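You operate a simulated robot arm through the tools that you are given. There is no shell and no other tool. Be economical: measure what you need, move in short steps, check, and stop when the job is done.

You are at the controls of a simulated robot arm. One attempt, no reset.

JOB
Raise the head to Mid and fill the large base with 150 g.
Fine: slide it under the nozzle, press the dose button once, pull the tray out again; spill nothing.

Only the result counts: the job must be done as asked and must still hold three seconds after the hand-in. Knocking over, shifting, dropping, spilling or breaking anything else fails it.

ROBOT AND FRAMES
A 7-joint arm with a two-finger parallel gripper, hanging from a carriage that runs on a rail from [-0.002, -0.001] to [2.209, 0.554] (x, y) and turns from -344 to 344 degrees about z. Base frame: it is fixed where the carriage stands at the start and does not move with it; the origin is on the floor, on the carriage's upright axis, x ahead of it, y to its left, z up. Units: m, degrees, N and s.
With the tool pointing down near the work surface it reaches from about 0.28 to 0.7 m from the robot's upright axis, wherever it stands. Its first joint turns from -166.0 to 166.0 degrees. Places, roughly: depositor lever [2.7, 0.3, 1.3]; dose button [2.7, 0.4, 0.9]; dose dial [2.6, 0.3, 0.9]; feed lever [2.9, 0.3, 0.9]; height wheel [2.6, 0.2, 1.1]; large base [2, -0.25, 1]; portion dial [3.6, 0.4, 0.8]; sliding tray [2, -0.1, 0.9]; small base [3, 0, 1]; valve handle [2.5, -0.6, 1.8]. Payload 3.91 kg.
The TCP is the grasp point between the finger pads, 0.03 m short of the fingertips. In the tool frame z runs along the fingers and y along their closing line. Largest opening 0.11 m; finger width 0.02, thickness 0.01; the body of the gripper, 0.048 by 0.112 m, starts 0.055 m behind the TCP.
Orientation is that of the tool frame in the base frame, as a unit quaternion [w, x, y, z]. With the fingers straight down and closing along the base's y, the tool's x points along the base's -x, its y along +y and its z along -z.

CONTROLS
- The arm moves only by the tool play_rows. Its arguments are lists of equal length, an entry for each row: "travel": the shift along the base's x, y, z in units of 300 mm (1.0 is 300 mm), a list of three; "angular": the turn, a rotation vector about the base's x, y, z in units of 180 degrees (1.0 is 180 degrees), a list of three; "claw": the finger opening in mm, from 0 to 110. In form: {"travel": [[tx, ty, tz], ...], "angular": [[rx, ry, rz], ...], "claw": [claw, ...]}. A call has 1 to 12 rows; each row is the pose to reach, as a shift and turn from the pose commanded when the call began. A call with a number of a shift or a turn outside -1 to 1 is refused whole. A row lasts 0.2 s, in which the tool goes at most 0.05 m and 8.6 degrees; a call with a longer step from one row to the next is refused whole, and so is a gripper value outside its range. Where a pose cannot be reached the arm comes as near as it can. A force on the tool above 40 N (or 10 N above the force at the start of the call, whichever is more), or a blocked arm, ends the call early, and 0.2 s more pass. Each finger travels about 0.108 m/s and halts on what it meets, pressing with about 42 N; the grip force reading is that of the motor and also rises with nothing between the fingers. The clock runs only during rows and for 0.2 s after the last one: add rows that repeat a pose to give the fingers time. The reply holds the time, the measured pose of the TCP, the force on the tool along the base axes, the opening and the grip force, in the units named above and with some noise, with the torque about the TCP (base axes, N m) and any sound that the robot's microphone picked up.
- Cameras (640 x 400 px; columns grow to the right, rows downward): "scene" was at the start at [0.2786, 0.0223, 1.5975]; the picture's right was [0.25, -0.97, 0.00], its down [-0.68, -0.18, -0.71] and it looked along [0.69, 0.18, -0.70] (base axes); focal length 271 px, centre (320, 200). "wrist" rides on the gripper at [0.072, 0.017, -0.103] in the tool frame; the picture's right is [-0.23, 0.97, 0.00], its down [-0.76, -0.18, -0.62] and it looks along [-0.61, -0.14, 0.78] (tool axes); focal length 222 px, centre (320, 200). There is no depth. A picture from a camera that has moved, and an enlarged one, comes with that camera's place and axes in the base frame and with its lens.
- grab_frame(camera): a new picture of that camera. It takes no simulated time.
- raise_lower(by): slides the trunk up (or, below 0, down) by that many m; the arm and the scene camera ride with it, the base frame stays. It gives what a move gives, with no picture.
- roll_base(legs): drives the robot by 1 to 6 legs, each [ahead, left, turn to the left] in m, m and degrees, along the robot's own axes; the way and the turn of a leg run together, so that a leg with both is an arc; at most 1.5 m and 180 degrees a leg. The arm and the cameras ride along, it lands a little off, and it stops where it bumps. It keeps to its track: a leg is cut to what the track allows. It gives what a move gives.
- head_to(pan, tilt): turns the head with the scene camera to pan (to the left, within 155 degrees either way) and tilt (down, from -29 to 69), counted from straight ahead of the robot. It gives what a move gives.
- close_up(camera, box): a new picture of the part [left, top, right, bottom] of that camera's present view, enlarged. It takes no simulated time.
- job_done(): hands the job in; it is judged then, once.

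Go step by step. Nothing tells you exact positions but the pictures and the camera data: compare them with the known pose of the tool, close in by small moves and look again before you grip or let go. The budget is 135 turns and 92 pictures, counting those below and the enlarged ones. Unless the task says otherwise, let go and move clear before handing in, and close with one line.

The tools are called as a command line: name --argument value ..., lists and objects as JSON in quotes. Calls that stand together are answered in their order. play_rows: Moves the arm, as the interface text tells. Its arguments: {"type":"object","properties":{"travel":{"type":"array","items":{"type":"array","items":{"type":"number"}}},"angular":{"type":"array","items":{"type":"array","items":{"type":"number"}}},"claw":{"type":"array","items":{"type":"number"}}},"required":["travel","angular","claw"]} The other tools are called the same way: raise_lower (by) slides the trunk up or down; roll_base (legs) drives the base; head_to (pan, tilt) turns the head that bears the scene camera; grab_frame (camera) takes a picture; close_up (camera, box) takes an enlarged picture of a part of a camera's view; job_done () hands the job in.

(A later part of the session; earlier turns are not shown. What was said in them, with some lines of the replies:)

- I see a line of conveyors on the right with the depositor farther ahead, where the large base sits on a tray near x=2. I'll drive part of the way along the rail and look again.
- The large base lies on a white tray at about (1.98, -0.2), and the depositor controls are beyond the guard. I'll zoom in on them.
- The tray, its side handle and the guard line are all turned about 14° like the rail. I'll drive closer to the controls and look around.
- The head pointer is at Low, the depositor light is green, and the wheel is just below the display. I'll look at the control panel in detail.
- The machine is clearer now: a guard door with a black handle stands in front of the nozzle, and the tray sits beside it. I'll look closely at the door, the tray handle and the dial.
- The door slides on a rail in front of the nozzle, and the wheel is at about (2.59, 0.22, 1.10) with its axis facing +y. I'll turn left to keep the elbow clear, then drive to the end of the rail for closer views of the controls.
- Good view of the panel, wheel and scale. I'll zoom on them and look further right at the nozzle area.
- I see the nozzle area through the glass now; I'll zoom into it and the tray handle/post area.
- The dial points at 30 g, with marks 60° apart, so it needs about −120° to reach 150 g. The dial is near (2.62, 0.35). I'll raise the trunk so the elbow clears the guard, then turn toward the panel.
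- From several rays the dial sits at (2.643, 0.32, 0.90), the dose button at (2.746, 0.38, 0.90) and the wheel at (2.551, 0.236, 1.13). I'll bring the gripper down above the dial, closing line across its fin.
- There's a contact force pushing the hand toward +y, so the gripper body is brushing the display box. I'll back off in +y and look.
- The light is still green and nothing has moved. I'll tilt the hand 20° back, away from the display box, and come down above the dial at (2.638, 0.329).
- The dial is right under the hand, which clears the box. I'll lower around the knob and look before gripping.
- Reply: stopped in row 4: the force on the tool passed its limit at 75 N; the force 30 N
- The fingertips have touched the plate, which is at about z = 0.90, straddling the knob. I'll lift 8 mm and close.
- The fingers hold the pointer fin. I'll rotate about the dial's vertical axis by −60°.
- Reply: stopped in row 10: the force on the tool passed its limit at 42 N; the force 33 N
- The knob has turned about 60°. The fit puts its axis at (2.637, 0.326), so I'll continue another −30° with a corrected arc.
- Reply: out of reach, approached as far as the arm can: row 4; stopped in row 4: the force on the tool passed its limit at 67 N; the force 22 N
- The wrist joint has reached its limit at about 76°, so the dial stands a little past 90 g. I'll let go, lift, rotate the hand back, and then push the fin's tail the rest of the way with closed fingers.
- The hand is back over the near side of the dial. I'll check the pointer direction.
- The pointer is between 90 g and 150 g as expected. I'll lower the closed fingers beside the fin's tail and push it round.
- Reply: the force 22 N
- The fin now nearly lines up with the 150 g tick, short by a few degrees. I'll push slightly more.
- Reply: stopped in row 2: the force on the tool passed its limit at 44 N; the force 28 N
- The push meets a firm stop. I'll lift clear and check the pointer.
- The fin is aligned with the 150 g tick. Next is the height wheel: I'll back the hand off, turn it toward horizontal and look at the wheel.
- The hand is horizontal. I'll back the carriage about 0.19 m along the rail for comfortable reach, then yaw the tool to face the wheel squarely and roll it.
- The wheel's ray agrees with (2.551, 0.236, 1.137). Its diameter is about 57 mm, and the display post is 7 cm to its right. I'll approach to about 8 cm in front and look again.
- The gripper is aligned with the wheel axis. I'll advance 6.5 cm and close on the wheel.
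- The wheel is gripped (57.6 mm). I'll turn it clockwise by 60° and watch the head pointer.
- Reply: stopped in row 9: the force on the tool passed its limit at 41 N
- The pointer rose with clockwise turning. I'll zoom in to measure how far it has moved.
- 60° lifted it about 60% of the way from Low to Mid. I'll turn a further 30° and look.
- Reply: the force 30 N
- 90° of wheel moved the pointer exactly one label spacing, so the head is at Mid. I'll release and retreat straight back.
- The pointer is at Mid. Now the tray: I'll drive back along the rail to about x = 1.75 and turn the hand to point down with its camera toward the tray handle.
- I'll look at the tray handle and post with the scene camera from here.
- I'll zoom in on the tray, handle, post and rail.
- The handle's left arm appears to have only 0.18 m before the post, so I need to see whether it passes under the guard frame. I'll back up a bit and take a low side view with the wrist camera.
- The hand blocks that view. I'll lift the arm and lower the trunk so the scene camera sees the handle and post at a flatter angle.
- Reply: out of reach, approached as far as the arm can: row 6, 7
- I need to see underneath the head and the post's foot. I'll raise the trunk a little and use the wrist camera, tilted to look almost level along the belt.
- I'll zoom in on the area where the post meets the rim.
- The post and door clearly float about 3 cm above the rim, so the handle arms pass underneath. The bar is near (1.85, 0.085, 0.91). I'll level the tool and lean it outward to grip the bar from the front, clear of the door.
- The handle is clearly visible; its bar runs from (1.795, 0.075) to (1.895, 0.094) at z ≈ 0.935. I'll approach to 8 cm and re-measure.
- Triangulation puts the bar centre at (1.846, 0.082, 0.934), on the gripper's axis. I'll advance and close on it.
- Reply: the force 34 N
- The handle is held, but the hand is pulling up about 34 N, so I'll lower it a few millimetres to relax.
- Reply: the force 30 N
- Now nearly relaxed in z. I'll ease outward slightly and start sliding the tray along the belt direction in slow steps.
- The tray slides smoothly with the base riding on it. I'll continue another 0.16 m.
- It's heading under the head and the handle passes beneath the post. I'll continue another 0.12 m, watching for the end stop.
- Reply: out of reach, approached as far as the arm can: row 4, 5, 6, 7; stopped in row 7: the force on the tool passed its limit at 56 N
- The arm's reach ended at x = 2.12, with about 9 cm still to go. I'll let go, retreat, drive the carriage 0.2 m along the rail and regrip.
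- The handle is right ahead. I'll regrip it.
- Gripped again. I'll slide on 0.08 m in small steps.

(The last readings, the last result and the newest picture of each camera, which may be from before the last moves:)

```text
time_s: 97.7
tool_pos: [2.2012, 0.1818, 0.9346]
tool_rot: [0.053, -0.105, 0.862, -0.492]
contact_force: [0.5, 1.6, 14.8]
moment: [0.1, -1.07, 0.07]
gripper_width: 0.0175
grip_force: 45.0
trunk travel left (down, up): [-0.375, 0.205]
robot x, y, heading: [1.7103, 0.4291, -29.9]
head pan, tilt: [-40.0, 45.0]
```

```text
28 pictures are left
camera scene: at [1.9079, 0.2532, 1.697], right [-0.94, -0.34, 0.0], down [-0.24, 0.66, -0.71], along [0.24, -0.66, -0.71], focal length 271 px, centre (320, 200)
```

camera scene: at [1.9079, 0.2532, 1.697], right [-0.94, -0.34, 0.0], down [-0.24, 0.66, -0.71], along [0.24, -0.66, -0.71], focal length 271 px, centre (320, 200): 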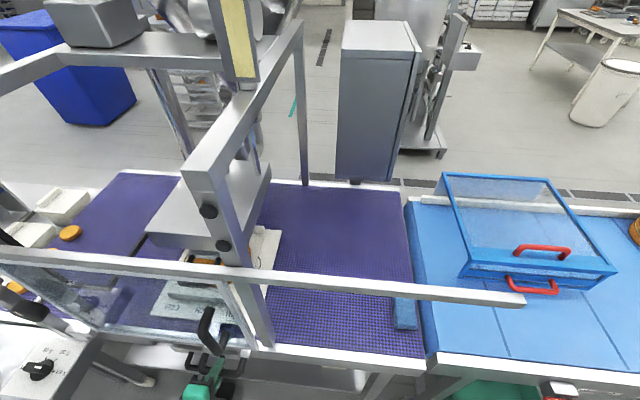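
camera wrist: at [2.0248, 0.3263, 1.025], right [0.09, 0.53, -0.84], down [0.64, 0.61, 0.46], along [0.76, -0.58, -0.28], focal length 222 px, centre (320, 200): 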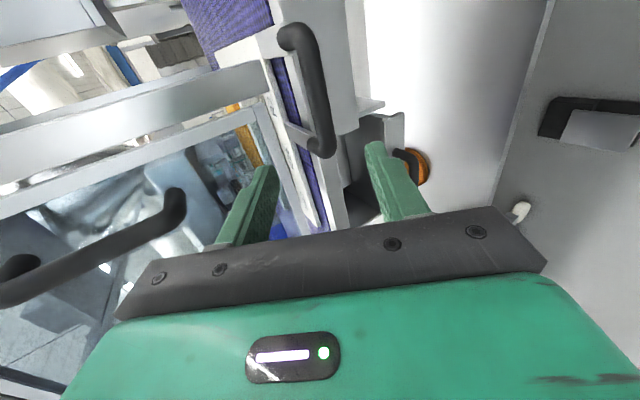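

No stop felt yet after 0.367 m. I'll nudge on slowly to see whether an end stop is near.

play_rows --travel '[[0.026, 0.0065, 0], [0.052, 0.013, 0], [0.078, 0.0195, 0], [0.104, 0.026, 0], [0.104, 0.026, 0]]' --angular '[[0, 0, 0], [0, 0, 0], [0, 0, 0], [0, 0, 0], [0, 0, 0]]' --claw '[5, 5, 5, 5, 5]'

close_up --camera "scene" --box '[100, 160, 340, 360]'

```text
time_s: 98.9
tool_pos: [2.2337, 0.1898, 0.9343]
tool_rot: [0.052, -0.105, 0.863, -0.492]
contact_force: [0.5, 2.9, 19.7]
moment: [0.04, -0.38, -1.13]
gripper_width: 0.018
grip_force: 45.0
trunk travel left (down, up): [-0.375, 0.205]
robot x, y, heading: [1.707, 0.4298, -30.0]
head pan, tilt: [-40.0, 45.0]
```

```text
2.00 times, centred on (220, 260) of scene
camera zoom: at [1.908, 0.2532, 1.697], right [-0.94, -0.34, 0.0], down [-0.24, 0.66, -0.71], along [0.24, -0.66, -0.71], focal length 542 px, centre (520, 80)
```

zoom: 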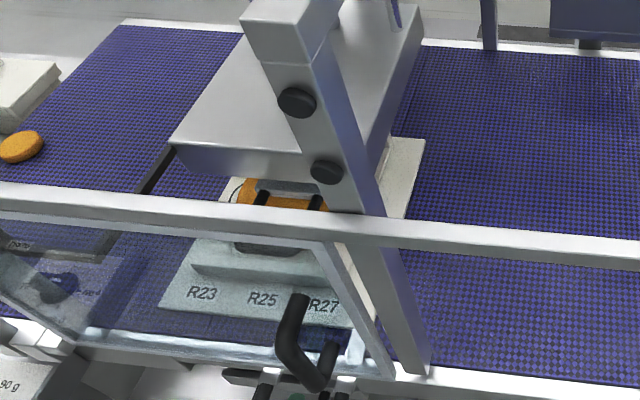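

The nozzle fitting (with a small U-handle) is visible over the base. To judge centring I'll release, retreat and drive so that the camera looks straight in from the front.

play_rows --travel '[[0, 0, 0], [0, 0, 0], [-0.025, 0.1, 0.06], [-0.05, 0.2, 0.12], [-0.07, 0.28, 0.167]]' --angular '[[0, 0, 0], [0, 0, 0], [0, 0, 0], [0, 0, 0], [0, 0, 0]]' --claw '[60, 60, 60, 60, 60]'

roll_base --legs '[[0.252, 0.243, 0]]'

head_to --pan -46 --tilt 50

grab_frame --camera "scene"

```text
time_s: 100.1
tool_pos: [2.2097, 0.2752, 0.9809]
tool_rot: [0.052, -0.106, 0.863, -0.492]
contact_force: [0.1, 0.2, 0.6]
moment: [0.0, 0.01, -0.01]
gripper_width: 0.0599
grip_force: 0.1
trunk travel left (down, up): [-0.375, 0.205]
robot x, y, heading: [1.7056, 0.4287, -29.9]
head pan, tilt: [-40.0, 45.0]
```

```text
time_s: 102.4
tool_pos: [2.548, 0.358, 0.9815]
tool_rot: [0.052, -0.105, 0.863, -0.492]
contact_force: [-0.2, 0.2, -0.8]
moment: [-0.02, -0.01, -0.01]
gripper_width: 0.0602
grip_force: 0.2
trunk travel left (down, up): [-0.375, 0.205]
robot x, y, heading: [2.0478, 0.5147, -30.3]
head pan, tilt: [-40.0, 45.0]
```

```text
time_s: 103.1
tool_pos: [2.5486, 0.3585, 0.9819]
tool_rot: [0.052, -0.105, 0.862, -0.493]
contact_force: [-0.2, 0.7, -0.3]
moment: [0.01, -0.02, 0.01]
gripper_width: 0.0601
grip_force: 0.0
trunk travel left (down, up): [-0.375, 0.205]
robot x, y, heading: [2.0445, 0.5162, -30.0]
head pan, tilt: [-46.0, 50.0]
```

```text
26 pictures are left
camera scene: at [2.2363, 0.3397, 1.6898], right [-0.97, -0.24, 0.0], down [-0.18, 0.74, -0.64], along [0.16, -0.62, -0.77], focal length 271 px, centre (320, 200)
```

scene: 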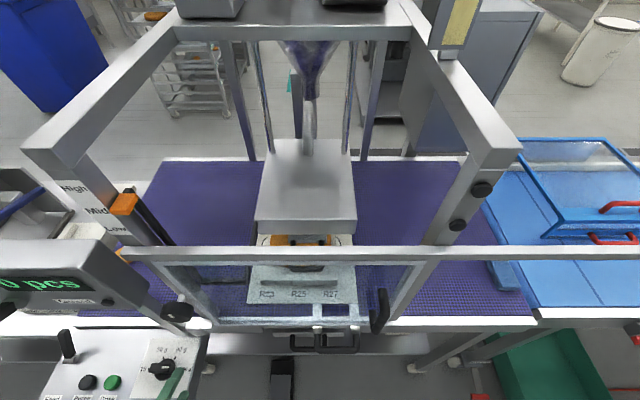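

This view is square to the machine. I'll zoom in to compare the hopper tube, head, nozzle and base centres.

close_up --camera "scene" --box '[220, 130, 400, 360]'

close_up --camera "scene" --box '[235, 220, 385, 315]'

```text
1.74 times, centred on (310, 245) of scene
camera zoom: at [2.2363, 0.3397, 1.6898], right [-0.97, -0.24, 0.0], down [-0.18, 0.74, -0.64], along [0.16, -0.62, -0.77], focal length 471 px, centre (337, 122)
```

zoom: 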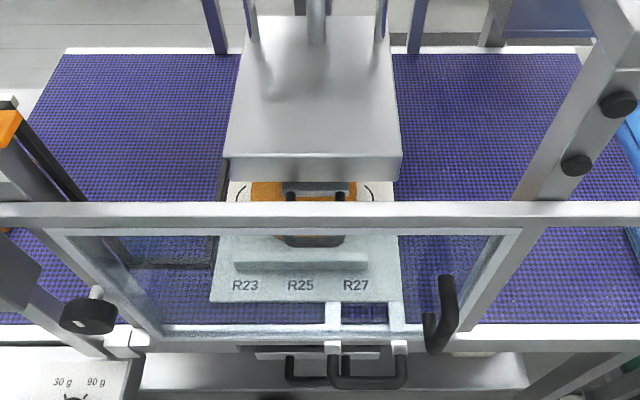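

```text
4.21 times, centred on (310, 268) of scene
camera zoom: at [2.2363, 0.3397, 1.6898], right [-0.97, -0.24, 0.0], down [-0.18, 0.74, -0.64], along [0.16, -0.62, -0.77], focal length 1140 px, centre (362, -84)
```

zoom: 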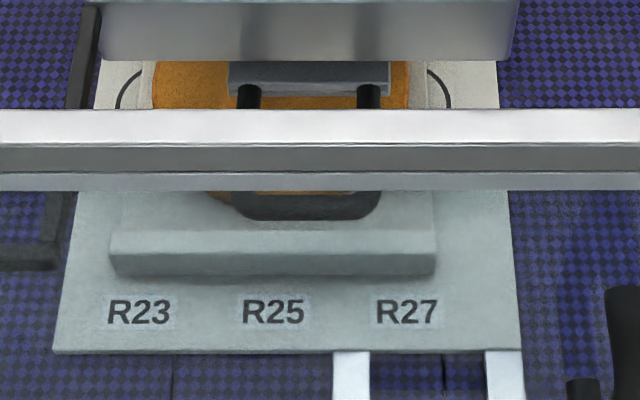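

The nozzle is centred at x' ≈ 2.287 while the base is at x' ≈ 2.311, so the tray overshot by about 24 mm. I'll drive back, regrip and pull it back that amount.

roll_base --legs '[[-0.18, -0.174, 0]]'

```text
time_s: 104.9
tool_pos: [2.3046, 0.298, 0.981]
tool_rot: [0.051, -0.104, 0.862, -0.494]
contact_force: [0.6, -0.5, -0.1]
moment: [0.01, -0.01, 0.0]
gripper_width: 0.0599
grip_force: 0.0
trunk travel left (down, up): [-0.375, 0.205]
robot x, y, heading: [1.8059, 0.4504, -29.8]
head pan, tilt: [-46.0, 50.0]
```

play_rows --travel '[[-0.16, -0.038, 0], [-0.316, -0.076, 0], [-0.29, -0.18, -0.055], [-0.26, -0.28, -0.11], [-0.236, -0.361, -0.156], [-0.236, -0.361, -0.156], [-0.236, -0.361, -0.156], [-0.236, -0.361, -0.156]]' --angular '[[0, 0, 0], [0, 0, 0], [0, 0, 0], [0, 0, 0], [0, 0, 0], [0, 0, 0], [0, 0, 0], [0, 0, 0]]' --claw '[60, 60, 60, 60, 60, 30, 5, 5]'

play_rows --travel '[[-0.026, -0.0065, 0], [-0.052, -0.013, 0], [-0.078, -0.0195, 0], [-0.078, -0.0195, 0]]' --angular '[[0, 0, 0], [0, 0, 0], [0, 0, 0], [0, 0, 0]]' --claw '[5, 5, 5, 5]'

```text
time_s: 106.7
tool_pos: [2.2354, 0.1897, 0.9339]
tool_rot: [0.051, -0.104, 0.863, -0.492]
contact_force: [3.2, -1.9, -15.3]
moment: [0.3, -1.41, 0.49]
gripper_width: 0.0176
grip_force: 44.8
trunk travel left (down, up): [-0.375, 0.205]
robot x, y, heading: [1.8017, 0.4506, -30.3]
head pan, tilt: [-46.0, 50.0]
```

```text
time_s: 107.7
tool_pos: [2.2113, 0.1851, 0.9349]
tool_rot: [0.05, -0.104, 0.863, -0.492]
contact_force: [2.6, -3.0, -25.5]
moment: [0.3, -0.5, -0.83]
gripper_width: 0.0178
grip_force: 45.1
trunk travel left (down, up): [-0.375, 0.205]
robot x, y, heading: [1.805, 0.4498, -30.0]
head pan, tilt: [-46.0, 50.0]
```

The tray is pulled back 24 mm. I'll release, retreat up and outward, and drive toward the panel, checking the centring from the front on the way.

play_rows --travel '[[0, 0, -0.008], [0, 0, -0.008], [-0.025, 0.1, 0.06], [-0.05, 0.2, 0.15], [-0.07, 0.3, 0.27], [-0.09, 0.38, 0.4]]' --angular '[[0, 0, 0], [0, 0, 0], [0, 0, 0], [0, 0, 0], [0, 0, 0], [0, 0, 0]]' --claw '[60, 60, 60, 60, 40, 0]'

roll_base --legs '[[0.256, 0.247, 0]]'

grab_frame --camera "scene"

close_up --camera "scene" --box '[260, 220, 410, 315]'

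```text
time_s: 109.1
tool_pos: [2.1857, 0.297, 1.0546]
tool_rot: [0.052, -0.104, 0.863, -0.493]
contact_force: [0.0, 0.4, 0.9]
moment: [-0.01, 0.03, 0.02]
gripper_width: 0.0001
grip_force: 37.3
trunk travel left (down, up): [-0.375, 0.205]
robot x, y, heading: [1.802, 0.455, -30.1]
head pan, tilt: [-46.0, 50.0]
```

```text
time_s: 111.4
tool_pos: [2.5306, 0.3836, 1.0553]
tool_rot: [0.052, -0.103, 0.863, -0.493]
contact_force: [-0.7, 0.1, -0.7]
moment: [0.02, 0.0, -0.03]
gripper_width: 0.0
grip_force: 37.6
trunk travel left (down, up): [-0.375, 0.205]
robot x, y, heading: [2.1507, 0.5414, -30.3]
head pan, tilt: [-46.0, 50.0]
```

```text
23 pictures are left
camera scene: at [2.3386, 0.3649, 1.6898], right [-0.97, -0.24, 0.0], down [-0.18, 0.74, -0.64], along [0.15, -0.62, -0.77], focal length 271 px, centre (320, 200)
```

scene: 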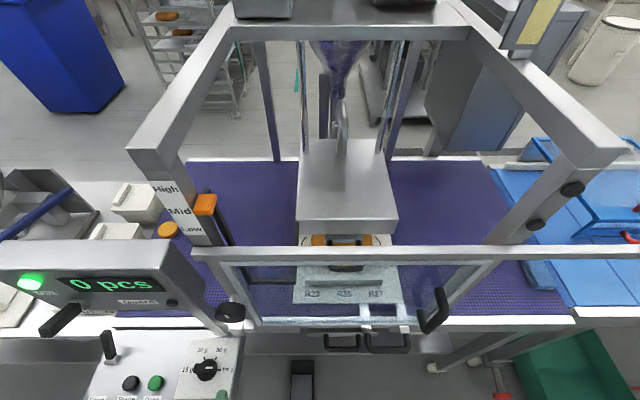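

```text
4.21 times, centred on (335, 268) of scene
camera zoom: at [2.3386, 0.3649, 1.6898], right [-0.97, -0.24, 0.0], down [-0.18, 0.74, -0.64], along [0.15, -0.62, -0.77], focal length 1140 px, centre (257, -84)
```

zoom: 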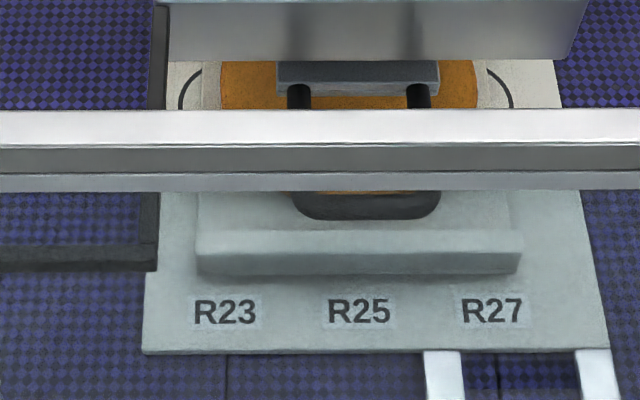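

Base and nozzle centres now coincide within 2 mm. Next I'll position closed fingers above the green Dose button.

play_rows --travel '[[0.1, 0.04, 0.02], [0.22, 0.05, 0.02], [0.36, 0.05, 0.0], [0.5, 0.05, -0.03], [0.62, 0.05, -0.06], [0.7, 0.05, -0.08]]' --angular '[[0.0404, 0.0101, 0], [0.0808, 0.0202, 0], [0.1212, 0.0304, 0], [0.1617, 0.0405, 0], [0.1617, 0.0405, 0], [0.1617, 0.0405, 0]]' --claw '[0, 0, 0, 0, 0, 0]'

grab_frame --camera "wrist"

head_to --pan 0 --tilt 50

grab_frame --camera "scene"

```text
time_s: 112.8
tool_pos: [2.7401, 0.3981, 1.0304]
tool_rot: [0.021, -0.118, 0.96, -0.252]
contact_force: [0.7, -0.5, -1.3]
moment: [0.0, 0.02, 0.05]
gripper_width: 0.0001
grip_force: 37.4
trunk travel left (down, up): [-0.375, 0.205]
robot x, y, heading: [2.1473, 0.5356, -30.3]
head pan, tilt: [-46.0, 50.0]
```

```text
21 pictures are left
camera wrist: at [2.6555, 0.4466, 1.1131], right [0.01, 0.88, -0.48], down [0.72, 0.33, 0.62], along [0.7, -0.35, -0.62], focal length 222 px, centre (320, 200)
```

wrist: 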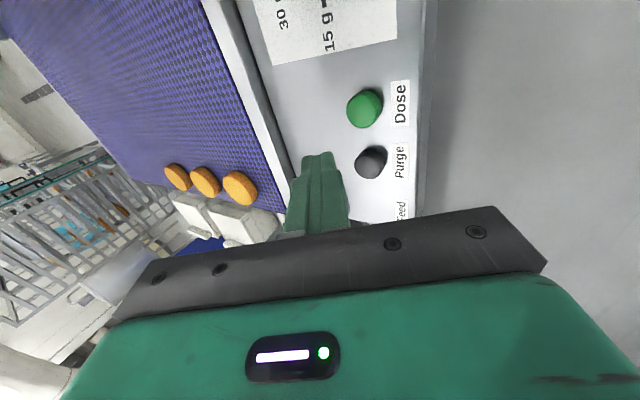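

```text
time_s: 113.9
tool_pos: [2.7387, 0.3975, 1.0298]
tool_rot: [0.021, -0.118, 0.96, -0.252]
contact_force: [-0.4, 1.4, -0.1]
moment: [0.0, 0.03, -0.02]
gripper_width: 0.0
grip_force: 38.0
trunk travel left (down, up): [-0.375, 0.205]
robot x, y, heading: [2.1497, 0.5368, -30.2]
head pan, tilt: [0.0, 50.0]
```

```text
20 pictures are left
camera scene: at [2.3868, 0.4008, 1.6898], right [-0.5, -0.86, 0.0], down [-0.66, 0.39, -0.64], along [0.56, -0.32, -0.77], focal length 271 px, centre (320, 200)
```

scene: 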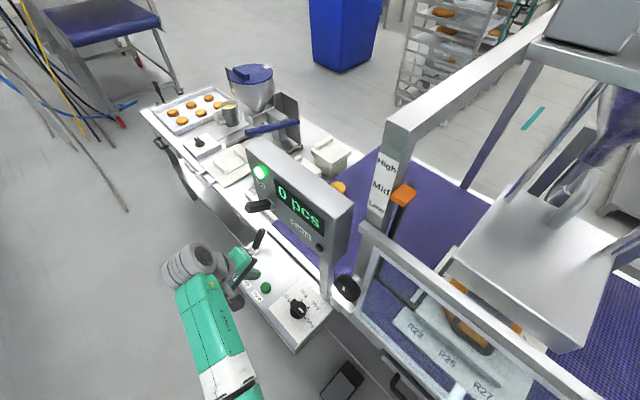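

The button is at (2.738, 0.383) with the fingertips almost directly above it. I'll descend gently onto it once.

play_rows --travel '[[-0.012, 0, -0.1], [-0.012, 0, -0.2], [-0.012, 0, -0.233], [-0.012, 0, -0.25], [-0.012, 0, -0.267], [-0.012, 0, -0.283], [-0.012, 0, -0.3]]' --angular '[[0, 0, 0], [0, 0, 0], [0, 0, 0], [0, 0, 0], [0, 0, 0], [0, 0, 0], [0, 0, 0]]' --claw '[0, 0, 0, 0, 0, 0, 0]'

close_up --camera "scene" --box '[200, 150, 360, 330]'

```text
time_s: 115.5
tool_pos: [2.7362, 0.3983, 0.9413]
tool_rot: [0.021, -0.118, 0.96, -0.253]
contact_force: [-1.0, 0.4, 2.8]
moment: [0.01, -0.01, -0.02]
gripper_width: 0.0
grip_force: 37.4
trunk travel left (down, up): [-0.375, 0.205]
robot x, y, heading: [2.1462, 0.54, -30.4]
head pan, tilt: [0.0, 50.0]
heard: click
```

```text
2.22 times, centred on (280, 240) of scene
camera zoom: at [2.3869, 0.4009, 1.6898], right [-0.5, -0.86, 0.0], down [-0.66, 0.39, -0.64], along [0.56, -0.32, -0.77], focal length 602 px, centre (409, 111)
```

zoom: 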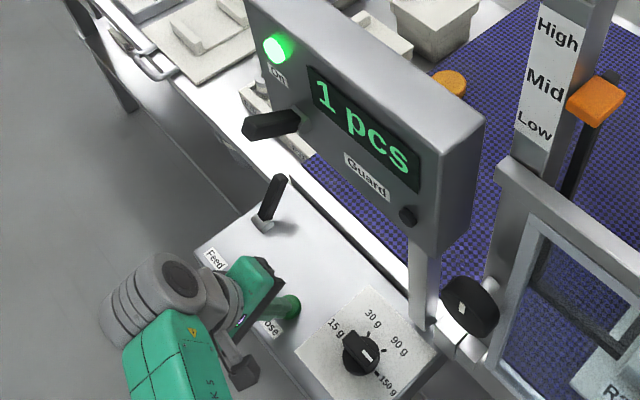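

A click, and the counter reads "1 pcs", so the dose is running. I'll lift straight off the button and check the filling.

play_rows --travel '[[0, 0, 0.1], [0, 0, 0.25], [0, 0.08, 0.37], [-0.08, 0.12, 0.45], [-0.2, 0.12, 0.45]]' --angular '[[0, 0, 0], [0, 0, 0], [0, 0, 0], [0, 0, 0], [0, 0, 0]]' --claw '[0, 0, 0, 0, 0]'

head_to --pan -46 --tilt 50

close_up --camera "scene" --box '[180, 130, 460, 360]'

```text
time_s: 116.7
tool_pos: [2.6771, 0.4339, 1.077]
tool_rot: [0.021, -0.118, 0.96, -0.253]
contact_force: [0.7, -0.7, -0.7]
moment: [-0.04, 0.03, 0.0]
gripper_width: 0.0
grip_force: 37.7
trunk travel left (down, up): [-0.375, 0.205]
robot x, y, heading: [2.1491, 0.539, -30.1]
head pan, tilt: [0.0, 50.0]
```

```text
time_s: 117.9
tool_pos: [2.6779, 0.4344, 1.0758]
tool_rot: [0.02, -0.119, 0.96, -0.253]
contact_force: [0.3, 0.7, 0.5]
moment: [0.0, 0.04, -0.02]
gripper_width: 0.0
grip_force: 37.5
trunk travel left (down, up): [-0.375, 0.205]
robot x, y, heading: [2.1483, 0.5395, -30.2]
head pan, tilt: [-46.0, 50.0]
```

```text
1.74 times, centred on (320, 245) of scene
camera zoom: at [2.3387, 0.3649, 1.6898], right [-0.97, -0.24, 0.0], down [-0.18, 0.74, -0.64], along [0.15, -0.62, -0.77], focal length 471 px, centre (320, 122)
```

zoom: 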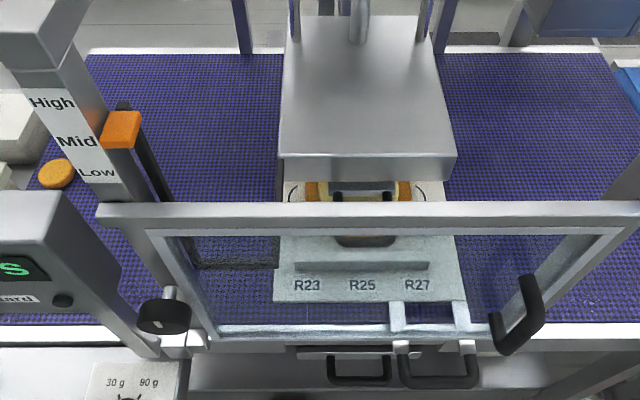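

The filling is on the base. Now I'll lean the hand outward again, drive back, and prepare to pull the tray out.

play_rows --travel '[[-0.05, 0.05, 0.05], [-0.1, 0.1, 0.1], [-0.15, 0.12, 0.1], [-0.2, 0.12, 0.05], [-0.25, 0.12, 0]]' --angular '[[-0.0404, -0.0101, 0], [-0.0808, -0.0202, 0], [-0.1212, -0.0304, 0], [-0.1617, -0.0405, 0], [-0.1617, -0.0405, 0]]' --claw '[20, 40, 60, 60, 60]'

roll_base --legs '[[-0.355, -0.343, 0]]'

```text
time_s: 119.1
tool_pos: [2.601, 0.4698, 1.0753]
tool_rot: [0.052, -0.103, 0.862, -0.494]
contact_force: [-0.5, 0.5, 0.3]
moment: [-0.05, 0.06, 0.01]
gripper_width: 0.06
grip_force: 0.0
trunk travel left (down, up): [-0.375, 0.205]
robot x, y, heading: [2.1483, 0.5422, -30.2]
head pan, tilt: [-46.0, 50.0]
```

```text
time_s: 122.0
tool_pos: [2.1253, 0.352, 1.0754]
tool_rot: [0.052, -0.104, 0.862, -0.493]
contact_force: [0.7, -0.9, -0.3]
moment: [0.0, 0.02, 0.02]
gripper_width: 0.0599
grip_force: 0.2
trunk travel left (down, up): [-0.375, 0.205]
robot x, y, heading: [1.6725, 0.4191, -30.2]
head pan, tilt: [-46.0, 50.0]
```

play_rows --travel '[[0.07, -0.09, -0.1], [0.14, -0.18, -0.2], [0.216, -0.278, -0.306], [0.24, -0.37, -0.36], [0.265, -0.47, -0.42], [0.287, -0.558, -0.473], [0.287, -0.558, -0.473]]' --angular '[[0, 0, 0], [0, 0, 0], [0, 0, 0], [0, 0, 0], [0, 0, 0], [0, 0, 0], [0, 0, 0]]' --claw '[60, 60, 60, 60, 60, 60, 60]'

grab_frame --camera "wrist"

```text
time_s: 123.6
tool_pos: [2.2126, 0.1827, 0.9346]
tool_rot: [0.05, -0.103, 0.863, -0.493]
contact_force: [0.0, 0.1, 0.3]
moment: [0.0, 0.02, -0.01]
gripper_width: 0.0602
grip_force: 0.2
trunk travel left (down, up): [-0.375, 0.205]
robot x, y, heading: [1.674, 0.4204, -30.0]
head pan, tilt: [-46.0, 50.0]
```

```text
17 pictures are left
camera wrist: at [2.1195, 0.2632, 0.9729], right [0.1, 0.53, -0.84], down [0.65, 0.61, 0.46], along [0.76, -0.59, -0.28], focal length 222 px, centre (320, 200)
```

wrist: 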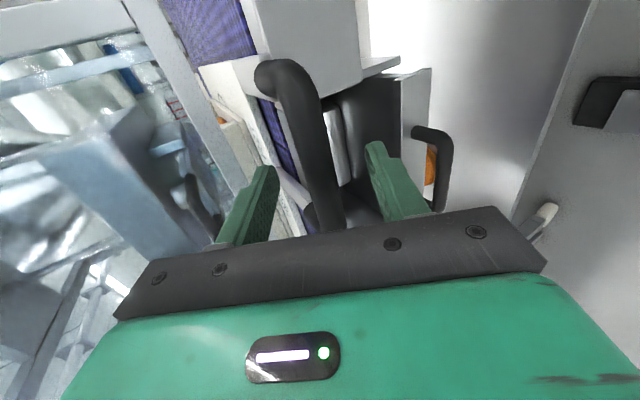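

The bar is between the fingers. I'll close and pull the tray back slowly by 0.18 m.

play_rows --travel '[[0, 0, 0], [0, 0, 0], [0, 0, 0], [-0.03, -0.0075, 0], [-0.09, -0.0225, 0], [-0.15, -0.0377, 0], [-0.21, -0.0527, 0], [-0.27, -0.0678, 0], [-0.33, -0.0828, 0], [-0.39, -0.0979, 0], [-0.44, -0.1105, 0], [-0.46, -0.1155, 0]]' --angular '[[0, 0, 0], [0, 0, 0], [0, 0, 0], [0, 0, 0], [0, 0, 0], [0, 0, 0], [0, 0, 0], [0, 0, 0], [0, 0, 0], [0, 0, 0], [0, 0, 0], [0, 0, 0]]' --claw '[30, 5, 5, 5, 5, 5, 5, 5, 5, 5, 5, 5]'

```text
time_s: 126.2
tool_pos: [2.0709, 0.1484, 0.9333]
tool_rot: [0.05, -0.104, 0.863, -0.492]
contact_force: [1.2, -2.3, -22.1]
moment: [0.28, -0.54, -0.82]
gripper_width: 0.0179
grip_force: 44.7
trunk travel left (down, up): [-0.375, 0.205]
robot x, y, heading: [1.6679, 0.4207, -30.4]
head pan, tilt: [-46.0, 50.0]
```

play_rows --travel '[[-0.03, -0.0075, -0.005], [-0.09, -0.0225, -0.005], [-0.15, -0.0377, -0.005], [-0.21, -0.0527, -0.005], [-0.25, -0.0628, -0.005], [-0.265, -0.0665, -0.005]]' --angular '[[0, 0, 0], [0, 0, 0], [0, 0, 0], [0, 0, 0], [0, 0, 0], [0, 0, 0]]' --claw '[5, 5, 5, 5, 5, 5]'

grab_frame --camera "scene"

```text
time_s: 127.6
tool_pos: [1.9942, 0.1297, 0.9342]
tool_rot: [0.052, -0.104, 0.863, -0.492]
contact_force: [-2.3, 6.8, 13.1]
moment: [0.18, -1.35, 0.5]
gripper_width: 0.0178
grip_force: 44.9
trunk travel left (down, up): [-0.375, 0.205]
robot x, y, heading: [1.6723, 0.4195, -30.3]
head pan, tilt: [-46.0, 50.0]
```

```text
16 pictures are left
camera scene: at [1.8624, 0.2458, 1.6899], right [-0.97, -0.24, 0.0], down [-0.18, 0.74, -0.64], along [0.15, -0.62, -0.77], focal length 271 px, centre (320, 200)
```

scene: 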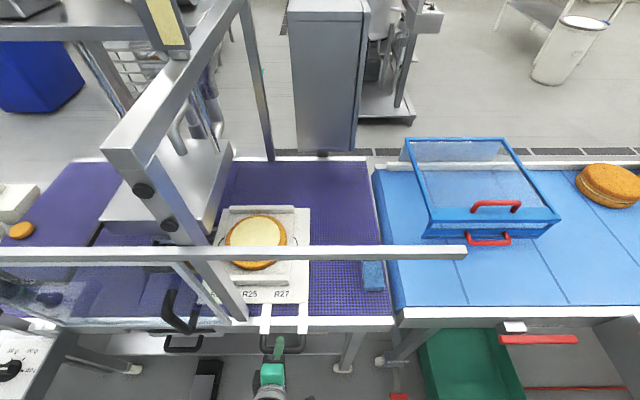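

The filled base looks centred and clean. I'll release, shift the carriage back 0.15 m and pull the rest of the way.

play_rows --travel '[[0, 0, 0], [0, 0, 0], [-0.025, 0.1, 0.06], [-0.05, 0.2, 0.12], [-0.07, 0.28, 0.167]]' --angular '[[0, 0, 0], [0, 0, 0], [0, 0, 0], [0, 0, 0], [0, 0, 0]]' --claw '[60, 60, 60, 60, 60]'

roll_base --legs '[[-0.1115, -0.1077, 0]]'

```text
time_s: 128.8
tool_pos: [1.9732, 0.2132, 0.9822]
tool_rot: [0.051, -0.103, 0.862, -0.493]
contact_force: [0.4, 0.2, 0.4]
moment: [0.04, 0.01, -0.01]
gripper_width: 0.0601
grip_force: 0.1
trunk travel left (down, up): [-0.375, 0.205]
robot x, y, heading: [1.6714, 0.4201, -30.3]
head pan, tilt: [-46.0, 50.0]
```

```text
time_s: 130.2
tool_pos: [1.8218, 0.1759, 0.9825]
tool_rot: [0.051, -0.103, 0.863, -0.492]
contact_force: [0.7, -0.7, -0.3]
moment: [0.01, -0.01, -0.01]
gripper_width: 0.0602
grip_force: 0.1
trunk travel left (down, up): [-0.375, 0.205]
robot x, y, heading: [1.5232, 0.3828, -30.1]
head pan, tilt: [-46.0, 50.0]
```

play_rows --travel '[[0.15, 0.037, 0], [0.3, 0.075, 0], [0.44, 0.108, 0], [0.505, 0.124, 0], [0.53, 0.03, -0.055], [0.555, -0.06, -0.11], [0.575, -0.154, -0.163], [0.575, -0.154, -0.163], [0.575, -0.154, -0.163], [0.575, -0.154, -0.163]]' --angular '[[0, 0, 0], [0, 0, 0], [0, 0, 0], [0, 0, 0], [0, 0, 0], [0, 0, 0], [0, 0, 0], [0, 0, 0], [0, 0, 0], [0, 0, 0]]' --claw '[60, 60, 60, 60, 60, 60, 60, 30, 5, 5]'

play_rows --travel '[[-0.03, -0.0075, 0], [-0.09, -0.0225, 0], [-0.15, -0.0377, 0], [-0.21, -0.0527, 0], [-0.27, -0.0678, 0], [-0.33, -0.0828, 0], [-0.39, -0.0979, 0], [-0.45, -0.113, 0], [-0.485, -0.1217, 0], [-0.485, -0.1217, 0]]' --angular '[[0, 0, 0], [0, 0, 0], [0, 0, 0], [0, 0, 0], [0, 0, 0], [0, 0, 0], [0, 0, 0], [0, 0, 0], [0, 0, 0], [0, 0, 0]]' --claw '[5, 5, 5, 5, 5, 5, 5, 5, 5, 5]'

grab_frame --camera "scene"

```text
time_s: 132.4
tool_pos: [1.9952, 0.1288, 0.9332]
tool_rot: [0.051, -0.103, 0.863, -0.492]
contact_force: [1.1, -1.1, -18.7]
moment: [0.36, -1.36, 0.49]
gripper_width: 0.0178
grip_force: 45.2
trunk travel left (down, up): [-0.375, 0.205]
robot x, y, heading: [1.5237, 0.3852, -30.3]
head pan, tilt: [-46.0, 50.0]
```

```text
time_s: 134.4
tool_pos: [1.8526, 0.0922, 0.9313]
tool_rot: [0.052, -0.103, 0.863, -0.492]
contact_force: [8.3, -3.5, -11.3]
moment: [0.41, -0.69, -0.93]
gripper_width: 0.0181
grip_force: 45.2
trunk travel left (down, up): [-0.375, 0.205]
robot x, y, heading: [1.5229, 0.3819, -30.0]
head pan, tilt: [-46.0, 50.0]
stopped in row 10: the force on the tool passed its limit at 44 N (the readings are from after the stop); the commanded pose is now the measured one
```

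```text
15 pictures are left
camera scene: at [1.7129, 0.2077, 1.6904], right [-0.97, -0.24, 0.0], down [-0.18, 0.74, -0.64], along [0.15, -0.62, -0.77], focal length 271 px, centre (320, 200)
```

scene: 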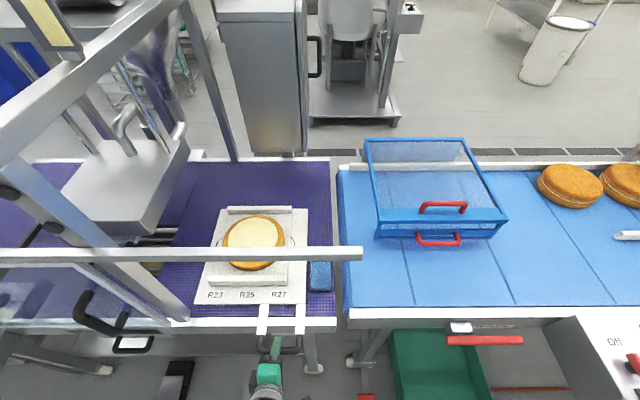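

The tray is back against its outer stop with a clean filled base. I'll release, move the arm clear and check.

play_rows --travel '[[0.005, 0.001, 0], [0, 0, 0], [0, 0, 0], [-0.025, 0.1, 0.06], [-0.05, 0.2, 0.12], [-0.07, 0.3, 0.2], [-0.07, 0.4, 0.3]]' --angular '[[0, 0, 0], [0, 0, 0], [0, 0, 0], [0, 0, 0], [0, 0, 0], [0, 0, 0], [0, 0, 0]]' --claw '[5, 60, 60, 60, 60, 60, 60]'

close_up --camera "scene" --box '[140, 190, 370, 340]'

head_to --pan 10 --tilt 30

grab_frame --camera "scene"

```text
time_s: 136.0
tool_pos: [1.8305, 0.2131, 1.0243]
tool_rot: [0.052, -0.104, 0.863, -0.491]
contact_force: [0.4, 0.3, -0.1]
moment: [0.01, 0.03, 0.01]
gripper_width: 0.0605
grip_force: 0.1
trunk travel left (down, up): [-0.375, 0.205]
robot x, y, heading: [1.5234, 0.381, -30.3]
head pan, tilt: [-46.0, 50.0]
```

```text
2.67 times, centred on (255, 265) of scene
camera zoom: at [1.7123, 0.2077, 1.6897], right [-0.97, -0.24, 0.0], down [-0.18, 0.74, -0.64], along [0.15, -0.62, -0.77], focal length 722 px, centre (493, 27)
```

zoom: 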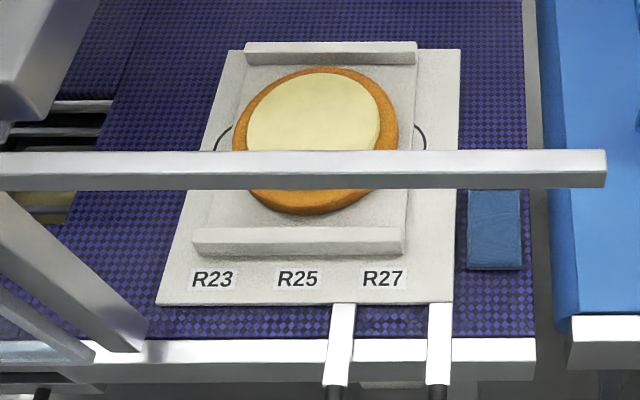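

```text
time_s: 137.3
tool_pos: [1.8315, 0.2121, 1.0229]
tool_rot: [0.051, -0.104, 0.863, -0.492]
contact_force: [-0.3, -0.6, -0.4]
moment: [-0.01, -0.01, -0.04]
gripper_width: 0.06
grip_force: 0.0
trunk travel left (down, up): [-0.375, 0.205]
robot x, y, heading: [1.5228, 0.3826, -30.3]
head pan, tilt: [10.0, 30.0]
```

```text
13 pictures are left
camera scene: at [1.7788, 0.2512, 1.7193], right [-0.35, -0.94, 0.0], down [-0.47, 0.17, -0.87], along [0.81, -0.3, -0.5], focal length 271 px, centre (320, 200)
```

scene: 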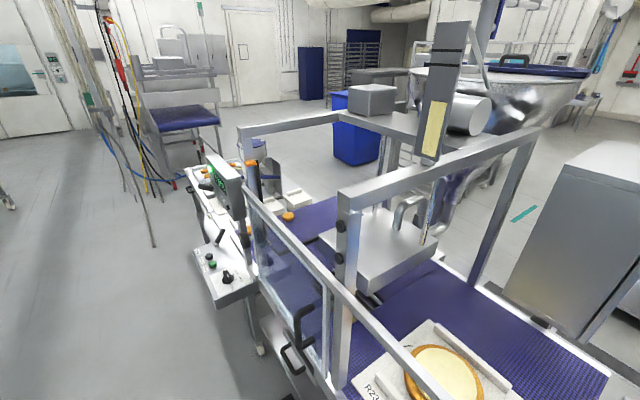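

The large base now carries its cream layer with nothing spilled, the tray is out against its stop, the head is at Mid and the hand is clear. I'm handing in.

job_done

```text
The job is handed in.
```

The head is at Mid, the large base is filled with one 150 g dose, and the tray is pulled back out with nothing spilled.
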